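You operate a simulated robot arm through the tools that you are given. There is no shell and no other tool.

Carry out the task below with a simulated robot arm. There is one attempt and no reset: what you move stays moved.

Task
Pull the blue plug, brush the white casting clean, then lay it on the blue mat.
Fine: plug in the tool rack, purple brush back on its mat, red clamp open. Set down upright: what you pick out, purple brush. What is to be rubbed or washed off counts as gone when no trace of it is left.

It is judged by the outcome, as a careful person would: the job done as asked, and still so three seconds after it is handed in. It fails if anything else is knocked over, pushed out of place, dropped, spilled or broken.

Robot
A 7-joint arm with a two-finger parallel gripper, fixed in place. Base frame: the origin is on the floor under the middle of its stand, x ahead of it, y to its left, z up. Lengths are in cm, angles in degrees, forces in N, time in s.
It reaches about 147.9 cm from its shoulder. Its first joint turns from -166.0 to 166.0 degrees. Payload 4.4 kg.
The TCP is the grasp point between the finger pads, 2.3 cm short of the fingertips. In the tool frame z runs along the fingers and y along their closing line. The gripper opens to 9.4 cm. The fingers are 3.8 cm wide and 1 cm thick; the gripper's body (5.4 by 9.6 cm) begins 3.9 cm behind the TCP.
Orientation is told as [roll, pitch, yaw] about the base's x, y, z axes, in that order, counted from this pose: with the fingers straight down and closing along the base's y, the tool's x points along the base's -x, its y along +y and its z along -z.

Tools
- The arm moves only by the tool drive_tool. Its argument "deltas" is a list of rows, each an object of numbers (a shift or turn left out is 0, a gripper value left out holds the last): "dx", "dy", "dz": the shift along the base's x, y, z in units of 40 mm (1.0 is 40 mm); "wx", "wy", "wz": the turn, a rotation vector about the base's x, y, z in units of 8 degrees (1.0 is 8 degrees); "claw": the opening, from 0 (shut) to 1 (fully open). In form: [{"dx": .., "dy": .., "dz": .., "wx": .., "wy": .., "wz": .., "claw": ..}, ...]. A call has 1 to 20 rows; each row shifts and turns the commanded pose from where the row before left it. A call with a number of a shift or a turn outside -1 to 1 is refused whole. Each row takes 0.2 s and may step no farther than 5 cm and 8.6 degrees from the row before; otherwise, or with a gripper value out of range, the whole call is refused. Where a pose cannot be reached the arm comes as near as it can. A force on the tool above 90 N (or 10 N above the force at the start of the call, whichever is more), or a blocked arm, ends the call early, and 0.2 s more pass. The fingers move at their own pace (about 7.2 cm/s each) and stop on an object; they squeeze with about 35 N. The grip force told is the motor's: it shows also when the fingers shut on nothing. Time passes only in rows, and 0.2 s behind the last, so rows that do not move let the fingers close. It gives the time, the measured TCP pose, the force on the tool (base axes), the opening and the grip force at its end, in the units of the frame above (readings bear some noise), with the torque about the TCP (base axes, N m) and any sound that the robot's microphone picked up, and new pictures: "pictures" is both (left out), scene, wrist or none.
- Cameras (640 x 400 px; columns grow to the right, rows downward): "scene" is fixed at [21.46, -64.52, 145.99]; the picture's right is [0.90, -0.44, 0.00], its down [-0.16, -0.32, -0.93] and it looks along [0.41, 0.84, -0.36] (base axes); focal length 347 px, centre (320, 200). "wrist" rides on the gripper at [8.6, 1.6, -7.5] in the tool frame; the picture's right is [-0.18, 0.98, 0.00], its down [-0.58, -0.11, -0.81] and it looks along [-0.79, -0.15, 0.59] (tool axes); focal length 243 px, centre (320, 200). There is no depth. A picture from a camera that has moved, and an enlarged one, comes with that camera's place and axes in the base frame and with its lens. The place of the scene camera against the robot may be out by one fixed shift of up to 1.8 cm in any direction.
- enlarge(camera, box): a new picture of the part [left, top, right, bottom] of that camera's present view, enlarged. The clock stands still meanwhile.
- finish_job(): hands the job in; it is judged then, once.

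Nothing tells you positions but the pictures and the camera data. Unless the task says otherwise, let go and move clear before handing in.

The tools are called as name(argument=value, ...) on one line, values as JSON. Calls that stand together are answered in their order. drive_tool: Moves the arm, as the interface text tells. Its arguments: {"type":"object","properties":{"deltas":{"type":"array","items":{"type":"object","properties":{"dx":{"type":"number"},"dy":{"type":"number"},"dz":{"type":"number"},"wx":{"type":"number"},"wy":{"type":"number"},"wz":{"type":"number"},"claw":{"type":"number"}}}},"pictures":{"type":"string","enum":["both","scene","wrist","none"]}},"required":["deltas"]} The other tools are called the same way: enlarge (camera, box) takes an enlarged picture of a part of a camera's view; finish_job () hands the job in.

At the start:

```text
t: 0.0
eef_pos: [38.69, 46.29, 121.02]
tool_rot: [-0.1, 0.0, 0.0]
ft_force: [0.6, -0.1, -0.9]
ft_torque: [-0.01, 0.0, 0.0]
gripper_width: 9.39
grasp_force: 0.0
```

scene: 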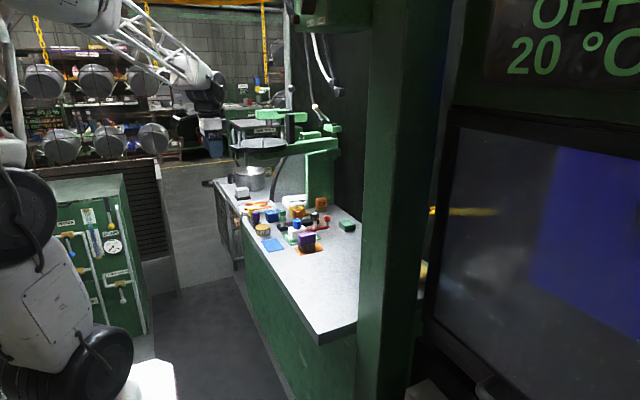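
wrist: 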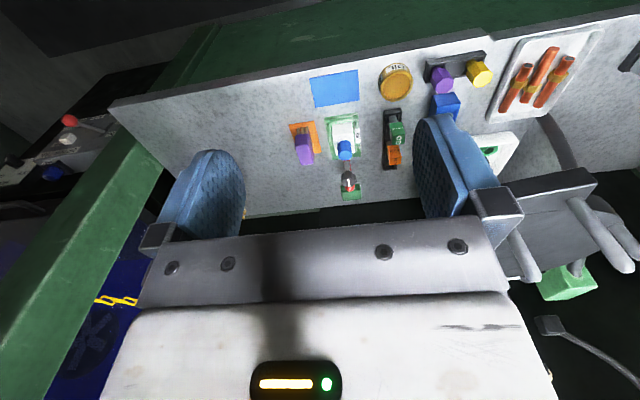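

I see a workbench with a purple brush on an orange mat, a blue mat, a clamp fixture with a white casting and a blue plug, and a rack holding purple and yellow plugs. I'll enlarge both views before moving.

enlarge(camera="scene", box=[220, 160, 380, 260])

enlarge(camera="wrist", box=[270, 40, 430, 220])

enlarge(camera="wrist", box=[400, 20, 640, 170])

```text
4.00 times, centred on (300, 210) of scene
camera zoom: at [21.46, -64.52, 145.99], right [0.9, -0.44, 0.0], down [-0.16, -0.32, -0.93], along [0.41, 0.84, -0.36], focal length 1387 px, centre (400, 160)
```

zoom: 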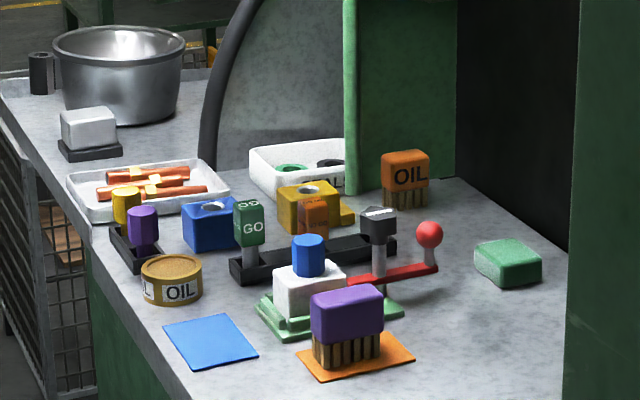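

```text
2.22 times, centred on (350, 130) of wrist
camera zoom: at [30.05, 47.85, 128.5], right [0.18, 0.98, 0.0], down [0.58, -0.11, 0.81], along [0.79, -0.15, -0.59], focal length 539 px, centre (253, 356)
```

zoom: 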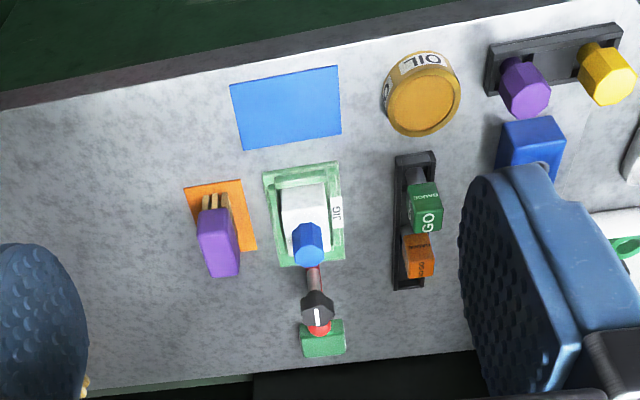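

```text
2.67 times, centred on (520, 95) of wrist
camera zoom: at [30.05, 47.85, 128.5], right [0.18, 0.98, 0.0], down [0.58, -0.11, 0.81], along [0.79, -0.15, -0.59], focal length 647 px, centre (-213, 480)
```

zoom: 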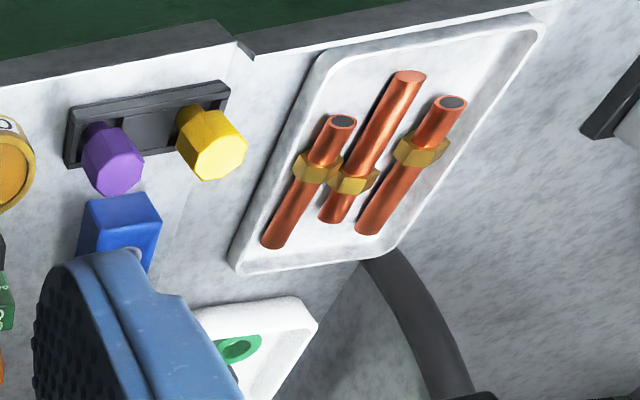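

The plug, jig, brush and racks are visible but small. I'll enlarge more parts of the view to learn the surroundings of the arm and the fixture.

enlarge(camera="scene", box=[80, 0, 400, 200])

enlarge(camera="scene", box=[270, 200, 340, 244])

enlarge(camera="wrist", box=[280, 90, 410, 210])

enlarge(camera="scene", box=[230, 190, 300, 234])

```text
2.00 times, centred on (240, 100) of scene
camera zoom: at [21.46, -64.52, 145.99], right [0.9, -0.44, 0.0], down [-0.16, -0.32, -0.93], along [0.41, 0.84, -0.36], focal length 694 px, centre (480, 400)
```

zoom: 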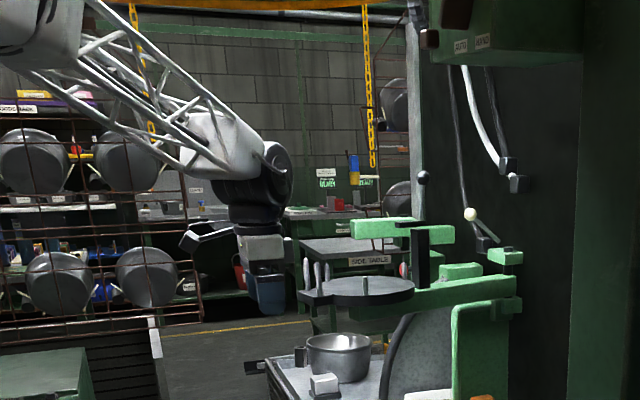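

```text
9.09 times, centred on (305, 222) of scene
camera zoom: at [21.46, -64.52, 145.99], right [0.9, -0.44, 0.0], down [-0.16, -0.32, -0.93], along [0.41, 0.84, -0.36], focal length 3153 px, centre (456, 0)
```

zoom: 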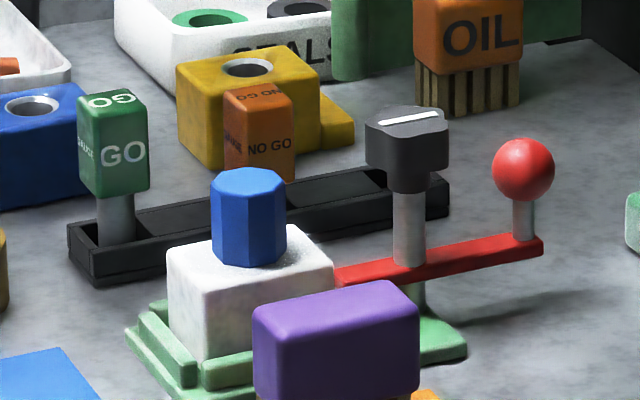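

```text
3.33 times, centred on (345, 150) of wrist
camera zoom: at [30.05, 47.85, 128.5], right [0.18, 0.98, 0.0], down [0.58, -0.11, 0.81], along [0.79, -0.15, -0.59], focal length 809 px, centre (237, 367)
```

zoom: 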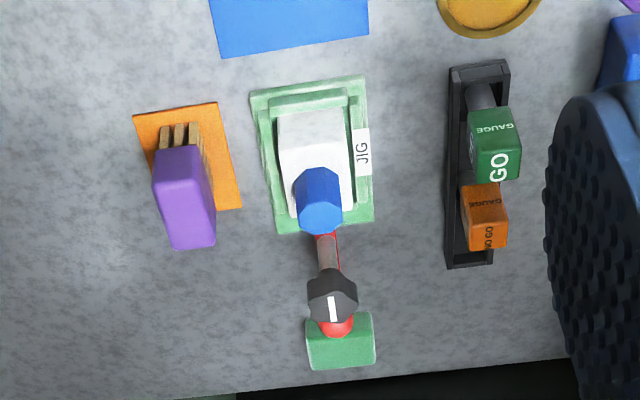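

```text
9.09 times, centred on (265, 212) of scene
camera zoom: at [21.46, -64.52, 145.99], right [0.9, -0.44, 0.0], down [-0.16, -0.32, -0.93], along [0.41, 0.84, -0.36], focal length 3153 px, centre (820, 91)
```

zoom: 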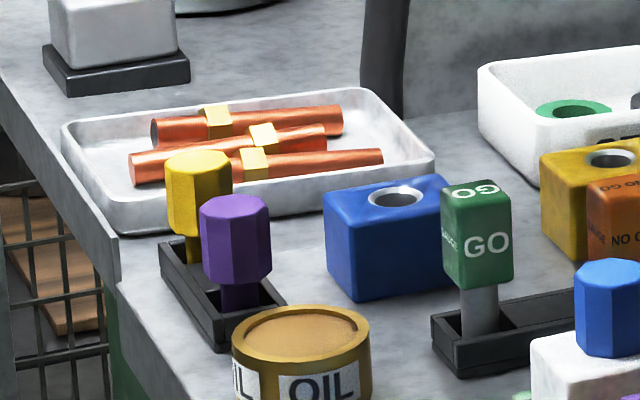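

The fixture shows a red swing bar on a post with a black marked knob and red ball, next to the white casting with the blue plug. I'll move in closer with the wrist camera to read the mechanism.

drive_tool(deltas=[{"dx": 0.4, "dz": -0.8}, {"dx": 0.4, "dz": -0.8}, {"dx": 0.4, "dz": -0.8}, {"dx": 0.2, "dz": -0.8}], pictures="both")

```text
t: 1.0
eef_pos: [44.38, 46.08, 108.22]
tool_rot: [0.0, 0.0, 0.1]
ft_force: [-0.4, 0.3, 0.2]
ft_torque: [0.02, 0.01, 0.02]
gripper_width: 9.4
grasp_force: 0.0
camera wrist: at [35.64, 47.78, 115.66], right [0.18, 0.98, 0.0], down [0.58, -0.11, 0.81], along [0.79, -0.15, -0.59], focal length 243 px, centre (320, 200)
```

scene: 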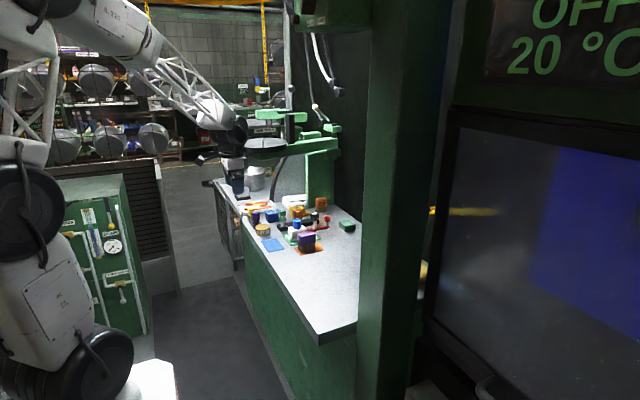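
wrist: 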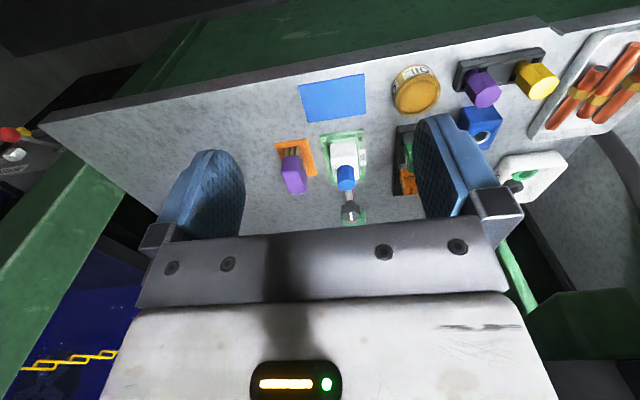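

The gripper is clear of everything, so I'll come a little lower for a closer view of the jig.

drive_tool(deltas=[{"dz": -0.8}, {"dz": -0.8}, {"dz": -0.5}], pictures="wrist")

enlarge(camera="wrist", box=[270, 80, 430, 220])

enlarge(camera="wrist", box=[370, 0, 610, 150])

```text
t: 1.8
eef_pos: [44.29, 46.38, 99.9]
tool_rot: [0.1, 0.0, 0.0]
ft_force: [-0.8, 0.3, -0.2]
ft_torque: [-0.01, 0.02, -0.02]
gripper_width: 9.39
grasp_force: 0.2
camera wrist: at [35.66, 47.97, 107.28], right [0.18, 0.98, 0.0], down [0.58, -0.11, 0.81], along [0.79, -0.15, -0.59], focal length 243 px, centre (320, 200)
```

wrist: 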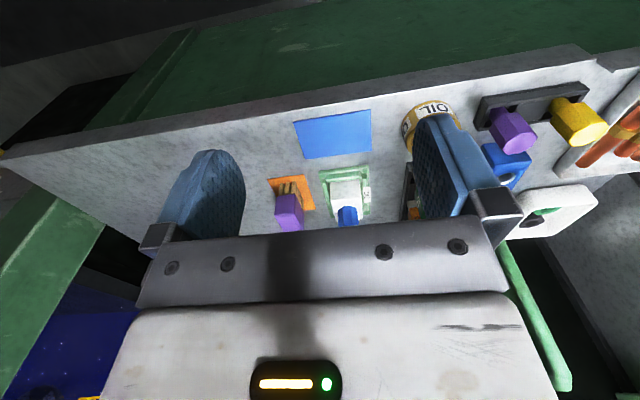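

```text
2.86 times, centred on (350, 150) of wrist
camera zoom: at [35.66, 47.97, 107.28], right [0.18, 0.98, 0.0], down [0.58, -0.11, 0.81], along [0.79, -0.15, -0.59], focal length 693 px, centre (234, 343)
```

zoom: 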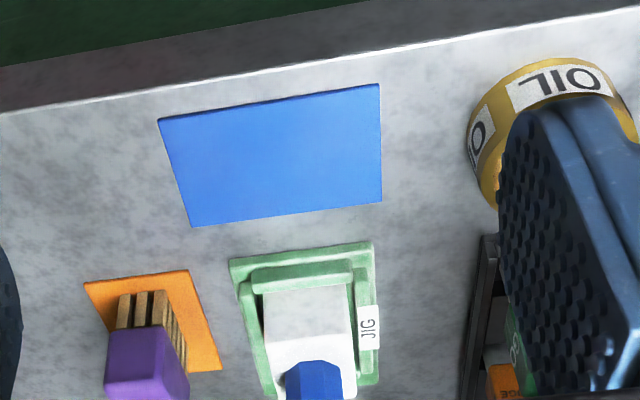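

```text
2.67 times, centred on (490, 75) of wrist
camera zoom: at [35.66, 47.97, 107.28], right [0.18, 0.98, 0.0], down [0.58, -0.11, 0.81], along [0.79, -0.15, -0.59], focal length 647 px, centre (-133, 533)
```

zoom: 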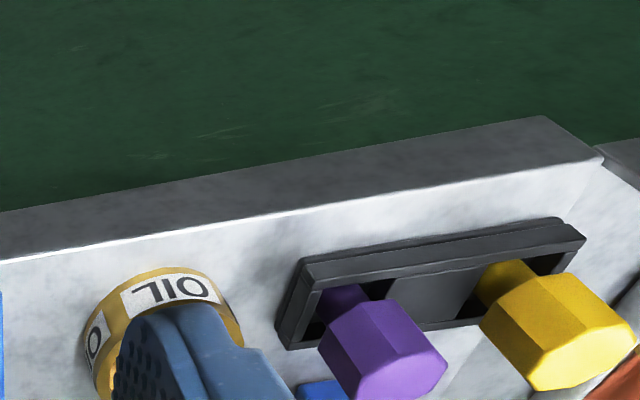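

The gripper hides the lower half of the view, and I still need to see which rack has a free slot and whether it carries a label. I'll shift left and up to look at both racks from above.

drive_tool(deltas=[{"dy": 0.5, "dz": 0.8}, {"dy": 0.8, "dz": 0.8}, {"dy": 0.8, "dz": 0.4}], pictures="wrist")

enlarge(camera="wrist", box=[340, 30, 500, 150])

enlarge(camera="wrist", box=[230, 80, 390, 220])

enlarge(camera="scene", box=[180, 100, 360, 260])

```text
t: 2.6
eef_pos: [44.48, 54.74, 107.99]
tool_rot: [0.1, 0.1, -0.2]
ft_force: [0.3, -0.2, 0.0]
ft_torque: [0.04, -0.02, -0.04]
gripper_width: 9.37
grasp_force: 0.1
camera wrist: at [35.68, 56.28, 115.35], right [0.19, 0.98, 0.0], down [0.58, -0.11, 0.81], along [0.79, -0.15, -0.59], focal length 243 px, centre (320, 200)
```

wrist: 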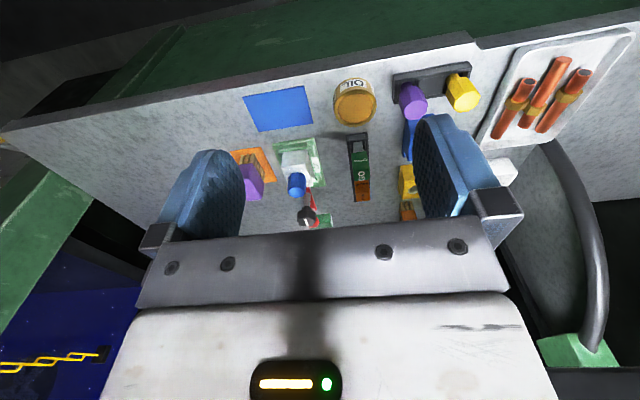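

```text
3.33 times, centred on (420, 90) of wrist
camera zoom: at [35.68, 56.28, 115.35], right [0.19, 0.98, 0.0], down [0.58, -0.11, 0.81], along [0.79, -0.15, -0.59], focal length 809 px, centre (-13, 567)
```

zoom: 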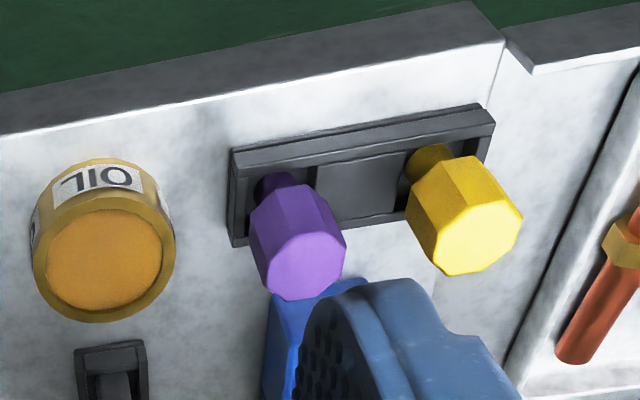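

```text
2.86 times, centred on (310, 150) of wrist
camera zoom: at [35.68, 56.28, 115.35], right [0.19, 0.98, 0.0], down [0.58, -0.11, 0.81], along [0.79, -0.15, -0.59], focal length 693 px, centre (349, 343)
```

zoom: 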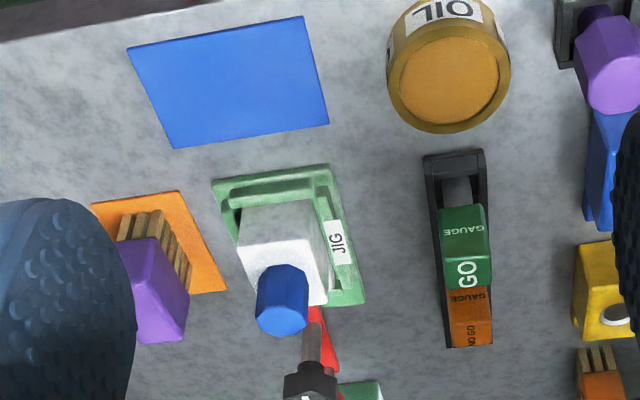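

```text
2.50 times, centred on (270, 180) of scene
camera zoom: at [21.46, -64.52, 145.99], right [0.9, -0.44, 0.0], down [-0.16, -0.32, -0.93], along [0.41, 0.84, -0.36], focal length 867 px, centre (445, 250)
```

zoom: 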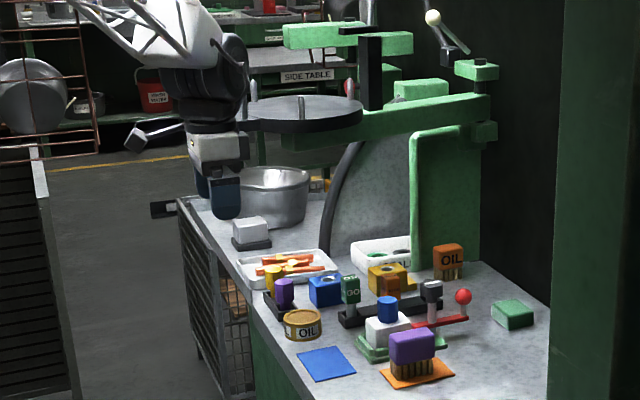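

The disc of the machine hangs roughly over the left end of the bench, so I must be careful there. I'll zoom harder on both racks to find the free slot.

enlarge(camera="wrist", box=[385, 55, 485, 117])

enlarge(camera="wrist", box=[330, 125, 400, 210])

enlarge(camera="scene", box=[240, 200, 280, 225])

enlarge(camera="scene", box=[275, 205, 335, 242])

```text
6.40 times, centred on (435, 86) of wrist
camera zoom: at [35.68, 56.28, 115.35], right [0.19, 0.98, 0.0], down [0.58, -0.11, 0.81], along [0.79, -0.15, -0.59], focal length 1553 px, centre (-416, 930)
```

zoom: 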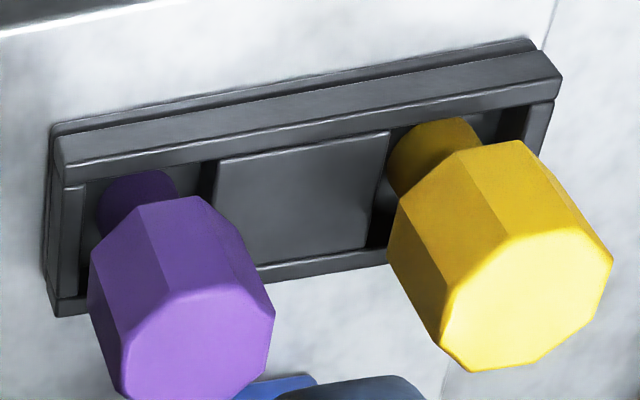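

```text
4.71 times, centred on (365, 168) of wrist
camera zoom: at [35.68, 56.28, 115.35], right [0.19, 0.98, 0.0], down [0.58, -0.11, 0.81], along [0.79, -0.15, -0.59], focal length 1142 px, centre (108, 353)
```

zoom: 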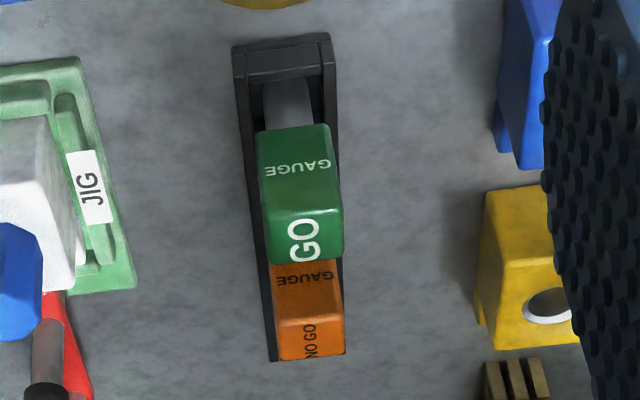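

```text
16.00 times, centred on (260, 212) of scene
camera zoom: at [21.46, -64.52, 145.99], right [0.9, -0.44, 0.0], down [-0.16, -0.32, -0.93], along [0.41, 0.84, -0.36], focal length 5549 px, centre (1280, 0)
```

zoom: 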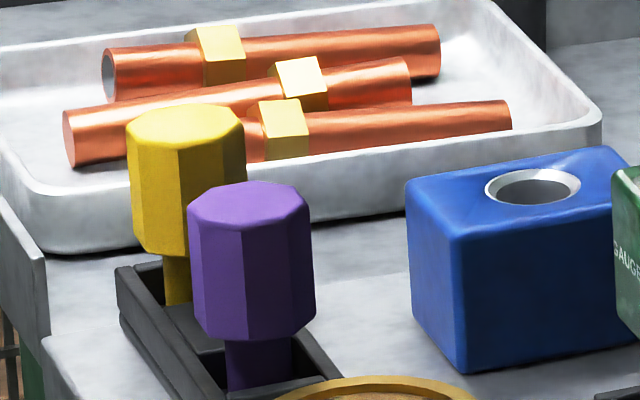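

```text
10.67 times, centred on (305, 224) of scene
camera zoom: at [21.46, -64.52, 145.99], right [0.9, -0.44, 0.0], down [-0.16, -0.32, -0.93], along [0.41, 0.84, -0.36], focal length 3699 px, centre (480, -51)
```

zoom: 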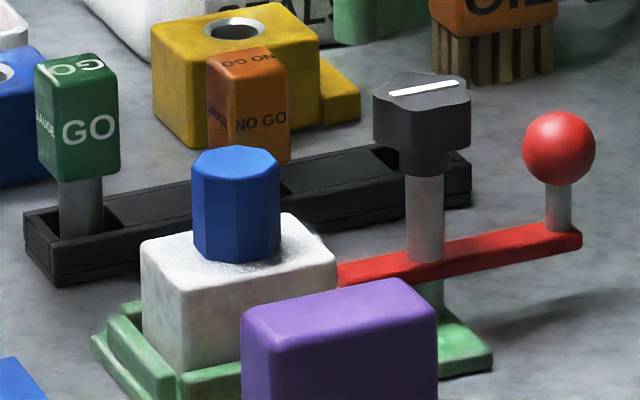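

The GO/NO GO rack appears to have a third, empty slot at its far end, while the purple/yellow rack looks full. I'll take the camera above the jig for a steeper view of the clamp, casting and that slot.

drive_tool(deltas=[{"dx": 0.4, "dy": -0.8, "dz": 0.4}, {"dx": 0.7, "dy": -0.6, "dz": 0.35}, {"dx": 0.75, "dy": -0.4, "dz": 0.35}, {"dx": 0.75, "dy": -0.3, "dz": 0.35}, {"dx": 0.75, "dy": -0.1, "dz": 0.3}], pictures="both")

enlarge(camera="wrist", box=[280, 0, 430, 110])

enlarge(camera="wrist", box=[240, 80, 430, 220])

```text
t: 3.8
eef_pos: [57.77, 45.76, 114.9]
tool_rot: [-0.1, 0.1, 0.0]
ft_force: [0.6, -0.3, -0.3]
ft_torque: [0.04, 0.03, 0.03]
gripper_width: 9.41
grasp_force: 0.0
camera wrist: at [49.07, 47.37, 122.29], right [0.18, 0.98, 0.0], down [0.58, -0.11, 0.81], along [0.79, -0.15, -0.59], focal length 243 px, centre (320, 200)
```

scene: 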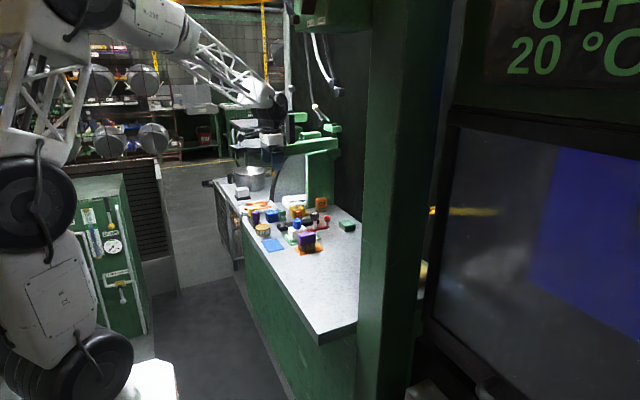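
wrist: 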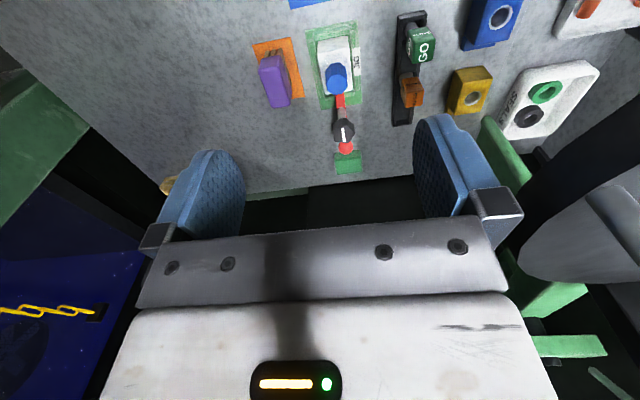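

```text
3.64 times, centred on (355, 55) of wrist
camera zoom: at [49.07, 47.37, 122.29], right [0.18, 0.98, 0.0], down [0.58, -0.11, 0.81], along [0.79, -0.15, -0.59], focal length 882 px, centre (193, 727)
```

zoom: 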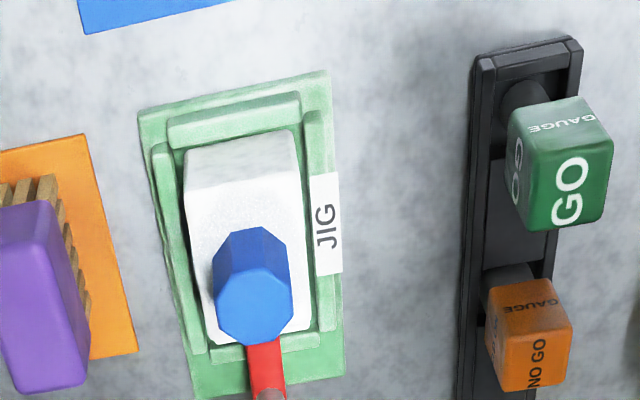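

```text
2.86 times, centred on (335, 150) of wrist
camera zoom: at [49.07, 47.37, 122.29], right [0.18, 0.98, 0.0], down [0.58, -0.11, 0.81], along [0.79, -0.15, -0.59], focal length 693 px, centre (277, 343)
```

zoom: 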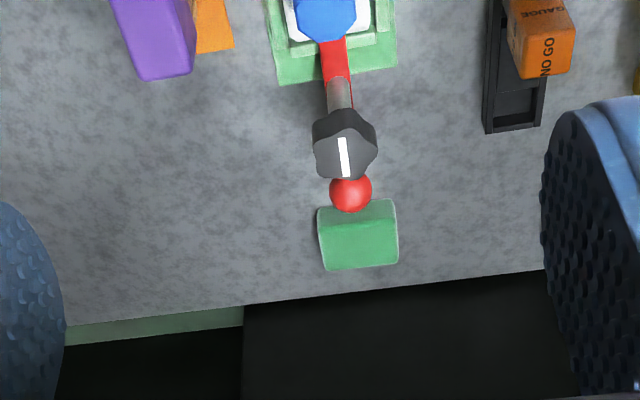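

The third slot of the GO/NO GO rack is empty, so that looks like the tool rack. I'll zoom in on the casting's dirt, the clamp bar and that slot.

enlarge(camera="wrist", box=[305, 20, 375, 120])

enlarge(camera="wrist", box=[385, 60, 435, 135])

enlarge(camera="scene", box=[285, 215, 325, 240])

enlarge(camera="scene", box=[300, 205, 340, 230])

enlarge(camera="scene", box=[220, 100, 340, 200])

```text
4.00 times, centred on (340, 70) of wrist
camera zoom: at [49.07, 47.37, 122.29], right [0.18, 0.98, 0.0], down [0.58, -0.11, 0.81], along [0.79, -0.15, -0.59], focal length 970 px, centre (240, 720)
```

zoom: 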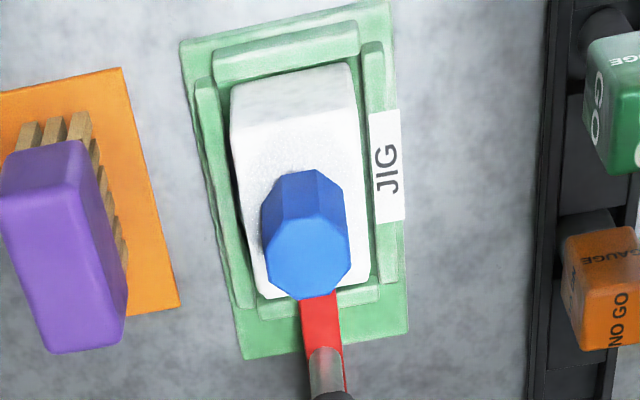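

```text
5.33 times, centred on (410, 98) of wrist
camera zoom: at [49.07, 47.37, 122.29], right [0.18, 0.98, 0.0], down [0.58, -0.11, 0.81], along [0.79, -0.15, -0.59], focal length 1294 px, centre (-160, 747)
```

zoom: 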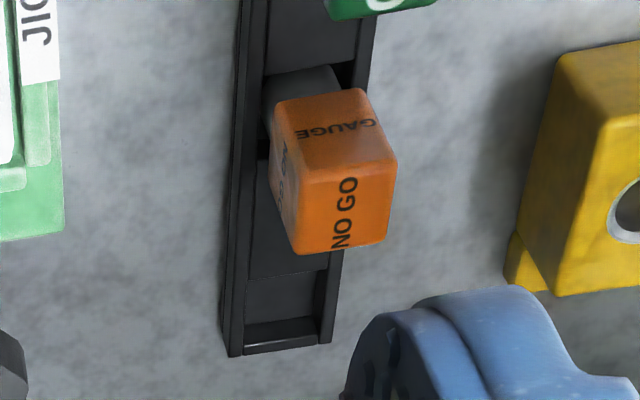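

```text
16.00 times, centred on (305, 228) of scene
camera zoom: at [21.46, -64.52, 145.99], right [0.9, -0.44, 0.0], down [-0.16, -0.32, -0.93], along [0.41, 0.84, -0.36], focal length 5549 px, centre (560, -240)
```

zoom: 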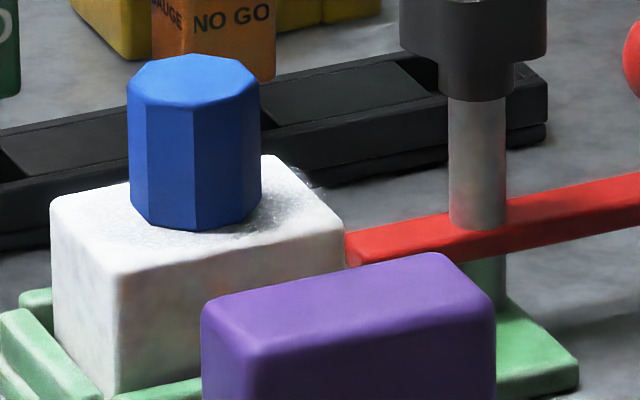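

```text
16.00 times, centred on (320, 218) of scene
camera zoom: at [21.46, -64.52, 145.99], right [0.9, -0.44, 0.0], down [-0.16, -0.32, -0.93], along [0.41, 0.84, -0.36], focal length 5549 px, centre (320, -80)
```

zoom: 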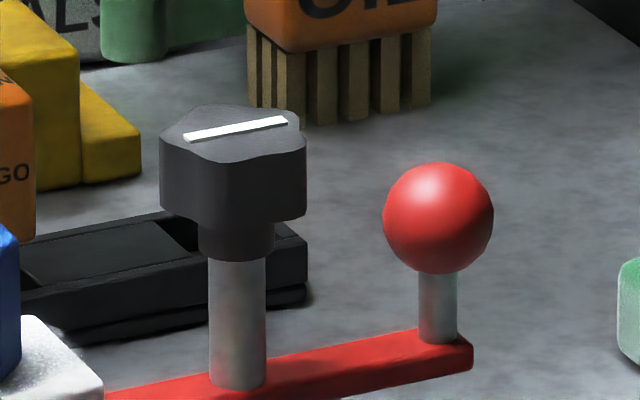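

```text
4.00 times, centred on (280, 150) of scene
camera zoom: at [21.46, -64.52, 145.99], right [0.9, -0.44, 0.0], down [-0.16, -0.32, -0.93], along [0.41, 0.84, -0.36], focal length 1387 px, centre (480, 400)
```

zoom: 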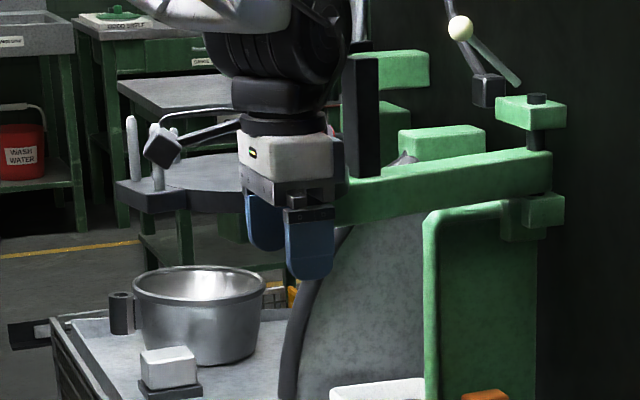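

The jig, casting, plug, clamp post and free slot are now located: plug about (66.1, 46.5), casting top about z 87.7, bench z about 83, free slot about (76.9, 57). I'll go above the plug and check alignment.

drive_tool(deltas=[{"dx": 0.6, "dy": 0.05, "dz": -0.6}, {"dx": 0.6, "dy": 0.05, "dz": -0.7}, {"dx": 0.5, "dy": 0.05, "dz": -0.8}, {"dx": 0.38, "dy": 0.03, "dz": -0.9}, {"dz": -0.2}], pictures="both")

enlarge(camera="wrist", box=[240, 0, 400, 150])

enlarge(camera="wrist", box=[260, 40, 460, 180])

```text
t: 5.0
eef_pos: [66.2, 46.37, 102.1]
tool_rot: [0.1, -0.1, -0.2]
ft_force: [0.3, 0.1, 1.1]
ft_torque: [-0.01, -0.03, 0.0]
gripper_width: 9.42
grasp_force: 0.0
camera wrist: at [57.43, 48.07, 109.47], right [0.18, 0.98, 0.0], down [0.58, -0.11, 0.81], along [0.79, -0.15, -0.59], focal length 243 px, centre (320, 200)
```

scene: 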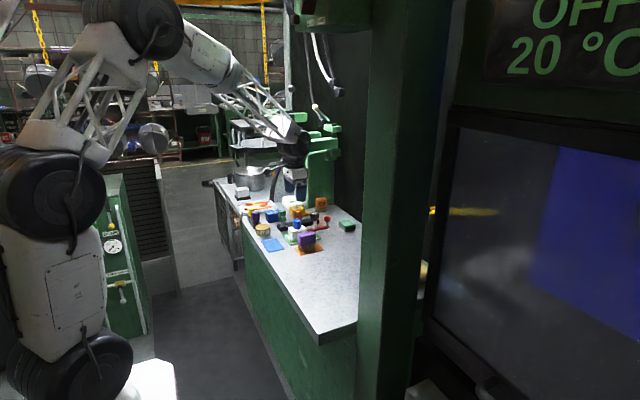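
wrist: 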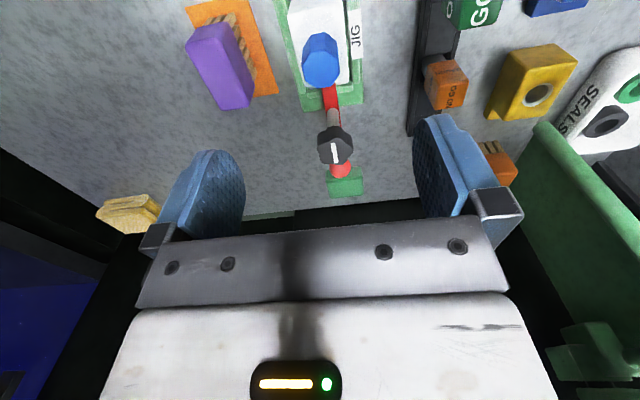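

```text
2.67 times, centred on (320, 75) of wrist
camera zoom: at [57.43, 48.07, 109.47], right [0.18, 0.98, 0.0], down [0.58, -0.11, 0.81], along [0.79, -0.15, -0.59], focal length 647 px, centre (320, 533)
```

zoom: 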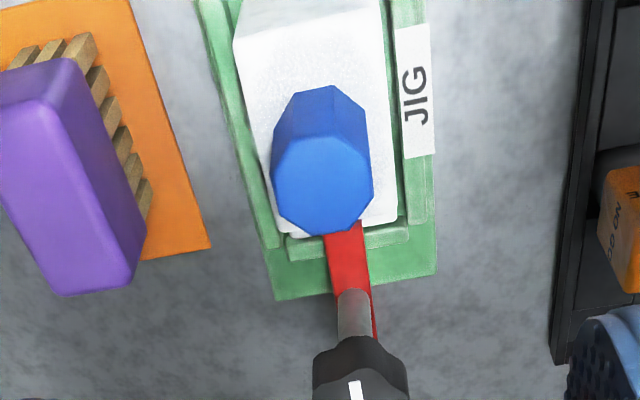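

```text
2.86 times, centred on (360, 110) of wrist
camera zoom: at [57.43, 48.07, 109.47], right [0.18, 0.98, 0.0], down [0.58, -0.11, 0.81], along [0.79, -0.15, -0.59], focal length 693 px, centre (206, 457)
```

zoom: 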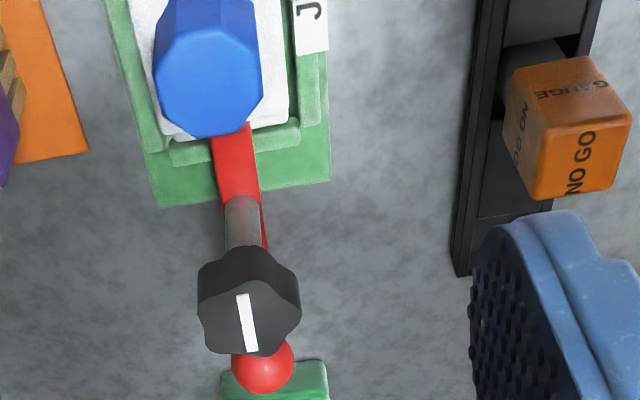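

The plug head (about 2.8 cm across, top near z 90.7) sits between the fingers. I'll narrow the gripper so it clears the brush, and descend partway.

drive_tool(deltas=[{"dy": 0.03, "claw": 0.55}, {"dz": -0.6}, {"dz": -0.6}, {"dz": -0.5}, {}], pictures="both")

enlarge(camera="wrist", box=[230, 60, 430, 230])

enlarge(camera="scene", box=[260, 180, 340, 250])

```text
t: 6.2
eef_pos: [66.15, 46.73, 95.3]
tool_rot: [0.1, -0.1, 0.1]
ft_force: [0.0, 0.1, 0.1]
ft_torque: [0.0, 0.02, -0.02]
gripper_width: 5.17
grasp_force: 0.1
camera wrist: at [57.42, 48.25, 102.71], right [0.18, 0.98, 0.0], down [0.58, -0.11, 0.81], along [0.79, -0.15, -0.59], focal length 243 px, centre (320, 200)
```

scene: 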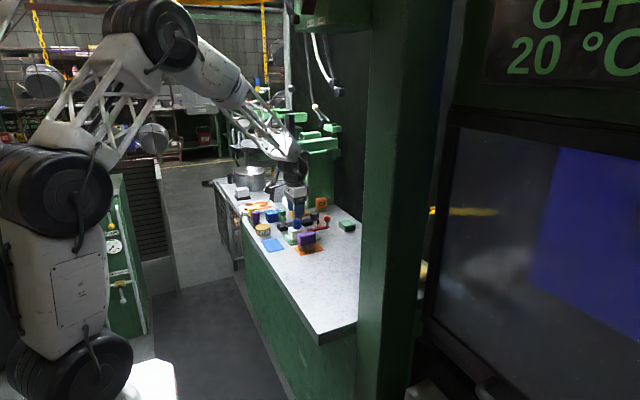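
wrist: 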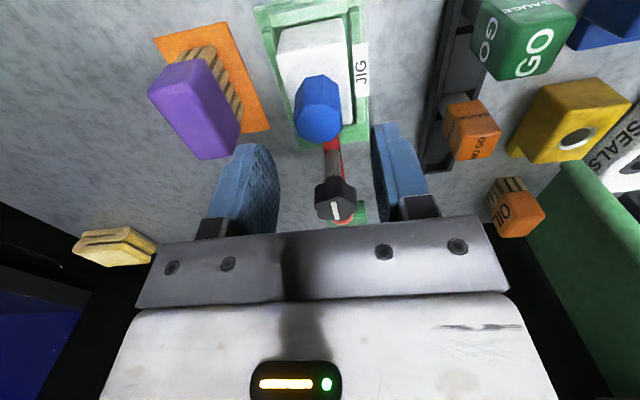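

```text
2.35 times, centred on (330, 145) of wrist
camera zoom: at [57.42, 48.25, 102.71], right [0.18, 0.98, 0.0], down [0.58, -0.11, 0.81], along [0.79, -0.15, -0.59], focal length 571 px, centre (296, 329)
```

zoom: 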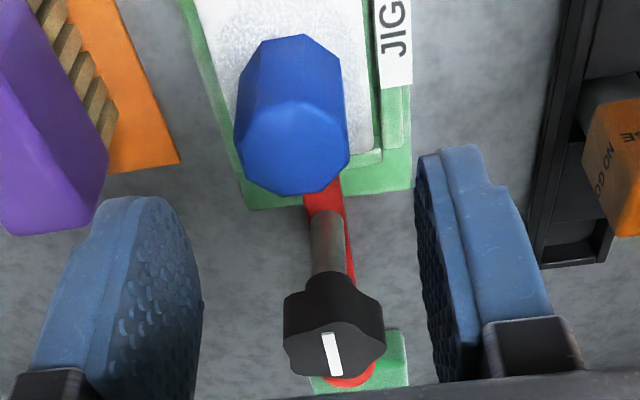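

```text
5.71 times, centred on (300, 215) of scene
camera zoom: at [21.46, -64.52, 145.99], right [0.9, -0.44, 0.0], down [-0.16, -0.32, -0.93], along [0.41, 0.84, -0.36], focal length 1982 px, centre (434, 114)
```

zoom: 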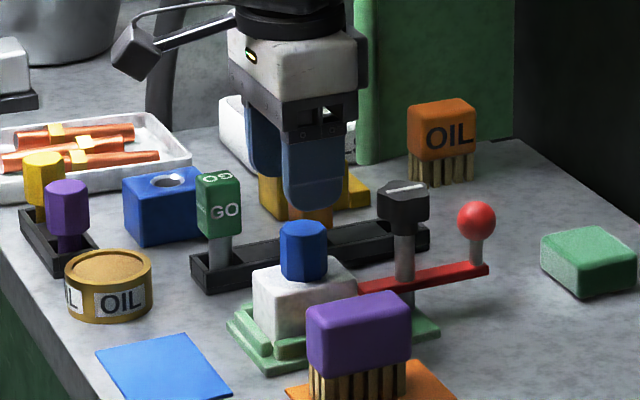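

The plug is centred between the fingers to within about a millimetre. I'll lower to about z 90.8 and close on the head.

drive_tool(deltas=[{"dz": -0.5}, {"dz": -0.4}, {"dz": -0.22}, {"claw": 0.0}, {"claw": 0.0}, {"claw": 0.0}, {"claw": 0.0}], pictures="both")

enlarge(camera="scene", box=[270, 190, 340, 250])

```text
t: 7.8
eef_pos: [66.05, 46.76, 90.85]
tool_rot: [0.0, 0.0, 0.0]
ft_force: [0.2, -1.4, 0.0]
ft_torque: [-0.03, -0.02, 0.01]
gripper_width: 2.75
grasp_force: 34.8
camera wrist: at [57.37, 48.3, 98.25], right [0.18, 0.98, 0.0], down [0.58, -0.11, 0.81], along [0.79, -0.15, -0.59], focal length 243 px, centre (320, 200)
```

scene: 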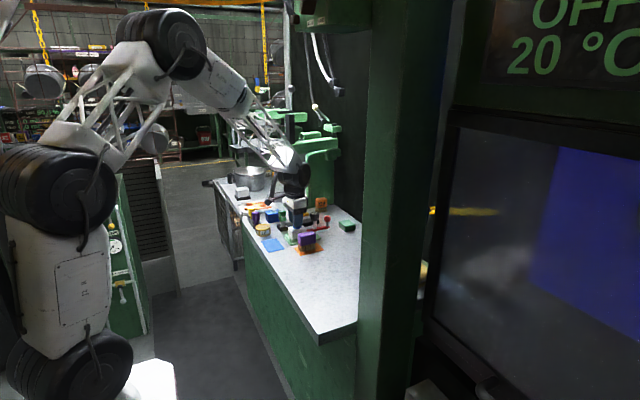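
wrist: 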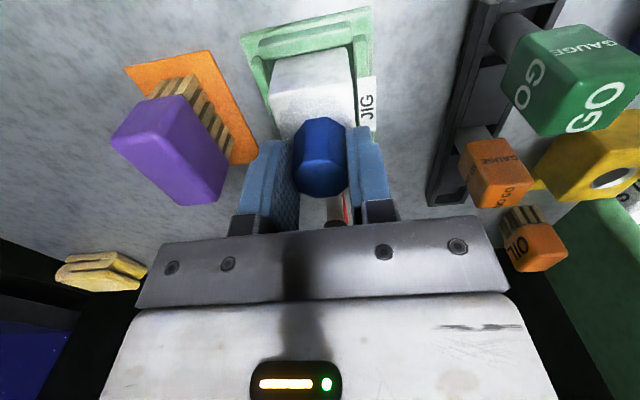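

```text
6.67 times, centred on (305, 220) of scene
camera zoom: at [21.46, -64.52, 145.99], right [0.9, -0.44, 0.0], down [-0.16, -0.32, -0.93], along [0.41, 0.84, -0.36], focal length 2312 px, centre (420, 67)
```

zoom: 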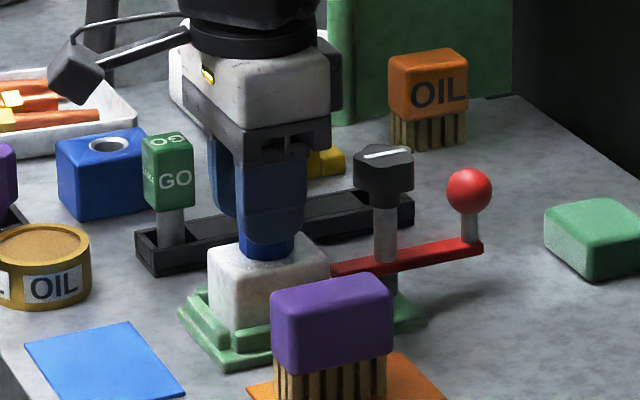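

The plug head is held at 2.75 cm with almost no side load. I'll pull slowly straight up and watch the force.

drive_tool(deltas=[{"dz": 0.08}, {"dz": 0.08}, {"dz": 0.1}, {"dz": 0.12}, {"dz": 0.15}], pictures="both")

enlarge(camera="scene", box=[270, 190, 340, 250])

```text
t: 9.0
eef_pos: [66.04, 46.67, 92.95]
tool_rot: [0.0, -0.1, 0.0]
ft_force: [0.0, 0.2, 0.3]
ft_torque: [-0.05, 0.0, -0.01]
gripper_width: 2.75
grasp_force: 34.8
camera wrist: at [57.39, 48.25, 100.37], right [0.18, 0.98, 0.0], down [0.58, -0.11, 0.81], along [0.79, -0.15, -0.59], focal length 243 px, centre (320, 200)
```

scene: 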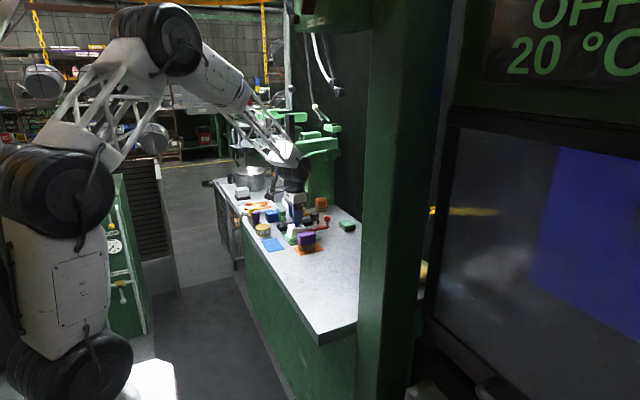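
wrist: 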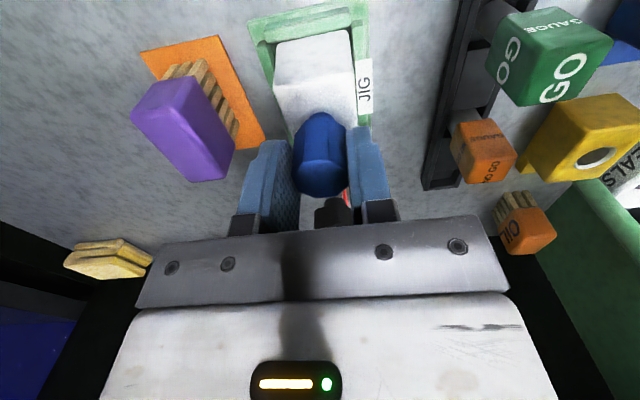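

```text
6.67 times, centred on (305, 220) of scene
camera zoom: at [21.46, -64.52, 145.99], right [0.9, -0.44, 0.0], down [-0.16, -0.32, -0.93], along [0.41, 0.84, -0.36], focal length 2312 px, centre (420, 67)
```

zoom: 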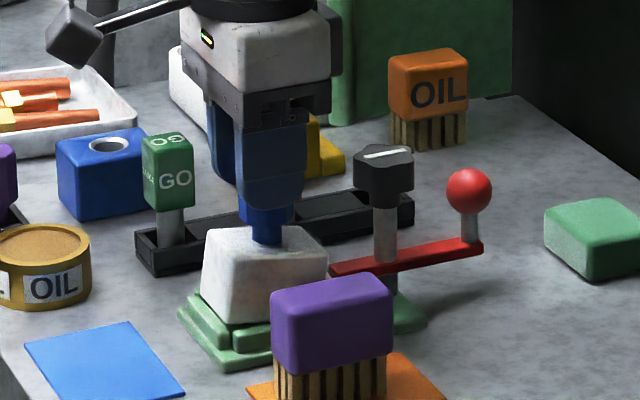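

Something about the casting looks slightly different in the scene picture. I'll check closely whether it has moved with the plug.

enlarge(camera="scene", box=[285, 210, 325, 240])

enlarge(camera="wrist", box=[240, 0, 400, 130])

```text
13.33 times, centred on (305, 225) of scene
camera zoom: at [21.46, -64.52, 145.99], right [0.9, -0.44, 0.0], down [-0.16, -0.32, -0.93], along [0.41, 0.84, -0.36], focal length 4624 px, centre (520, -133)
```

zoom: 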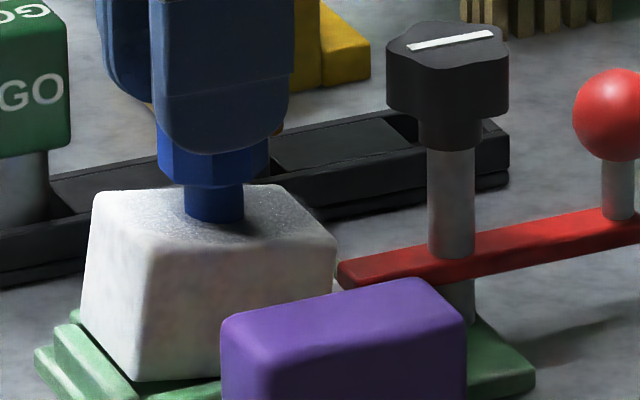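

```text
3.08 times, centred on (320, 65) of wrist
camera zoom: at [57.39, 48.25, 100.37], right [0.18, 0.98, 0.0], down [0.58, -0.11, 0.81], along [0.79, -0.15, -0.59], focal length 746 px, centre (320, 615)
```

zoom: 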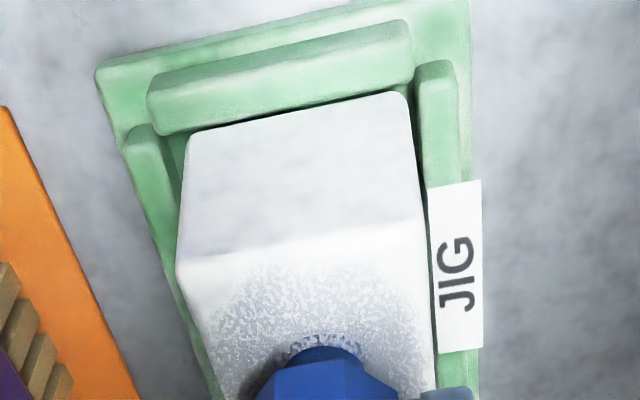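

The casting has lifted and tilted with the plug: its near side rose about 1.5 cm while the plug slid out about 1 cm. I'll lower gently so the casting reseats in the jig before pulling on.

drive_tool(deltas=[{"dz": -0.1}, {"dz": -0.1}, {}], pictures="wrist")

enlarge(camera="scene", box=[285, 210, 325, 240])

enlarge(camera="wrist", box=[240, 0, 400, 130])

```text
t: 9.8
eef_pos: [65.98, 46.76, 92.08]
tool_rot: [0.0, 0.0, 0.0]
ft_force: [-0.7, -0.1, 1.0]
ft_torque: [0.02, 0.01, 0.01]
gripper_width: 2.76
grasp_force: 34.9
camera wrist: at [57.36, 48.26, 99.54], right [0.18, 0.98, 0.0], down [0.58, -0.11, 0.81], along [0.79, -0.15, -0.59], focal length 243 px, centre (320, 200)
```

wrist: 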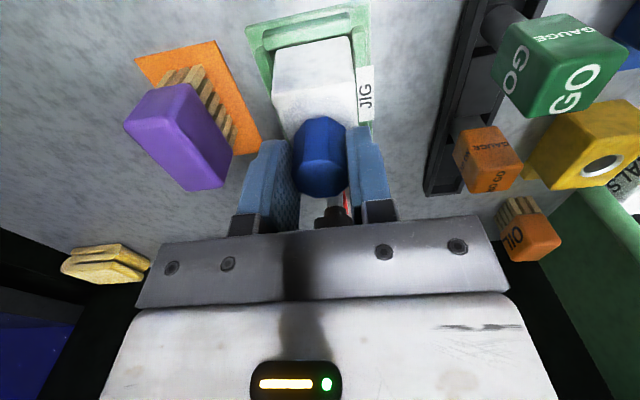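

```text
13.33 times, centred on (305, 225) of scene
camera zoom: at [21.46, -64.52, 145.99], right [0.9, -0.44, 0.0], down [-0.16, -0.32, -0.93], along [0.41, 0.84, -0.36], focal length 4624 px, centre (520, -133)
```

zoom: 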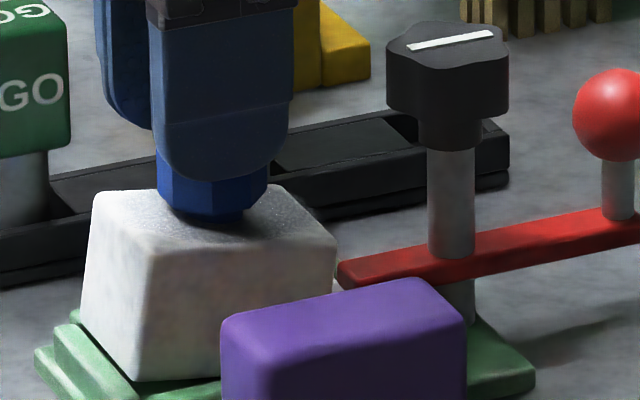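

```text
3.08 times, centred on (320, 65) of wrist
camera zoom: at [57.36, 48.26, 99.54], right [0.18, 0.98, 0.0], down [0.58, -0.11, 0.81], along [0.79, -0.15, -0.59], focal length 746 px, centre (320, 615)
```

zoom: 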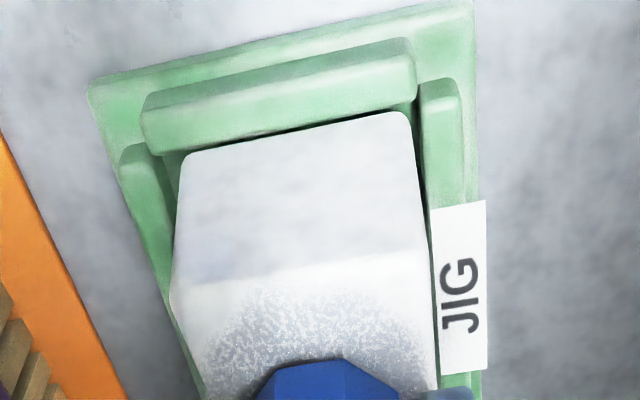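

The casting did not come down with the plug; it is sitting tilted in the jig while the plug slides easily in its bore. I'll lower a little more so the plug head can gently press the casting back to its seat.

drive_tool(deltas=[{"dz": -0.1}, {}], pictures="none")

enlarge(camera="scene", box=[285, 210, 325, 240])

```text
t: 10.4
eef_pos: [66.11, 46.72, 91.79]
tool_rot: [0.0, 0.0, 0.0]
ft_force: [0.1, 0.0, 2.6]
ft_torque: [-0.01, 0.06, 0.02]
gripper_width: 2.79
grasp_force: 35.0
```

```text
13.33 times, centred on (305, 225) of scene
camera zoom: at [21.46, -64.52, 145.99], right [0.9, -0.44, 0.0], down [-0.16, -0.32, -0.93], along [0.41, 0.84, -0.36], focal length 4624 px, centre (520, -133)
```

zoom: 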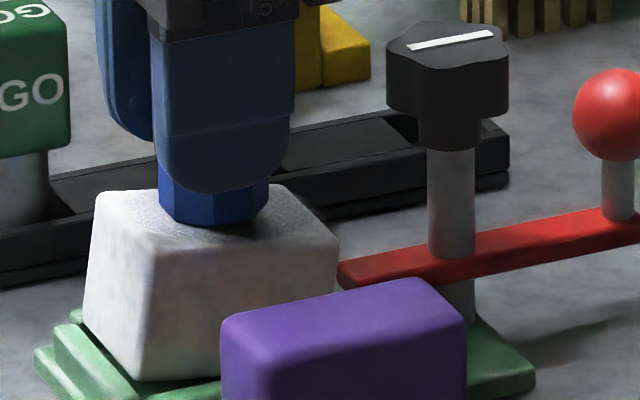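

The head is now touching the casting with about 2.6 N and the casting is moving slightly. I'll press a bit further in small steps.

drive_tool(deltas=[{"dz": -0.08}, {}], pictures="none")

enlarge(camera="scene", box=[285, 210, 325, 240])

```text
t: 11.0
eef_pos: [66.22, 46.77, 91.63]
tool_rot: [0.1, -0.2, -0.1]
ft_force: [-1.2, -3.6, 38.1]
ft_torque: [-0.18, 0.59, 0.03]
gripper_width: 2.75
grasp_force: 35.0
```

```text
13.33 times, centred on (305, 225) of scene
camera zoom: at [21.46, -64.52, 145.99], right [0.9, -0.44, 0.0], down [-0.16, -0.32, -0.93], along [0.41, 0.84, -0.36], focal length 4624 px, centre (520, -133)
```

zoom: 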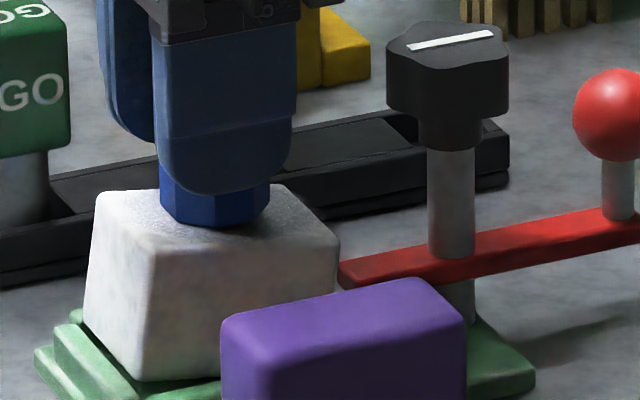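

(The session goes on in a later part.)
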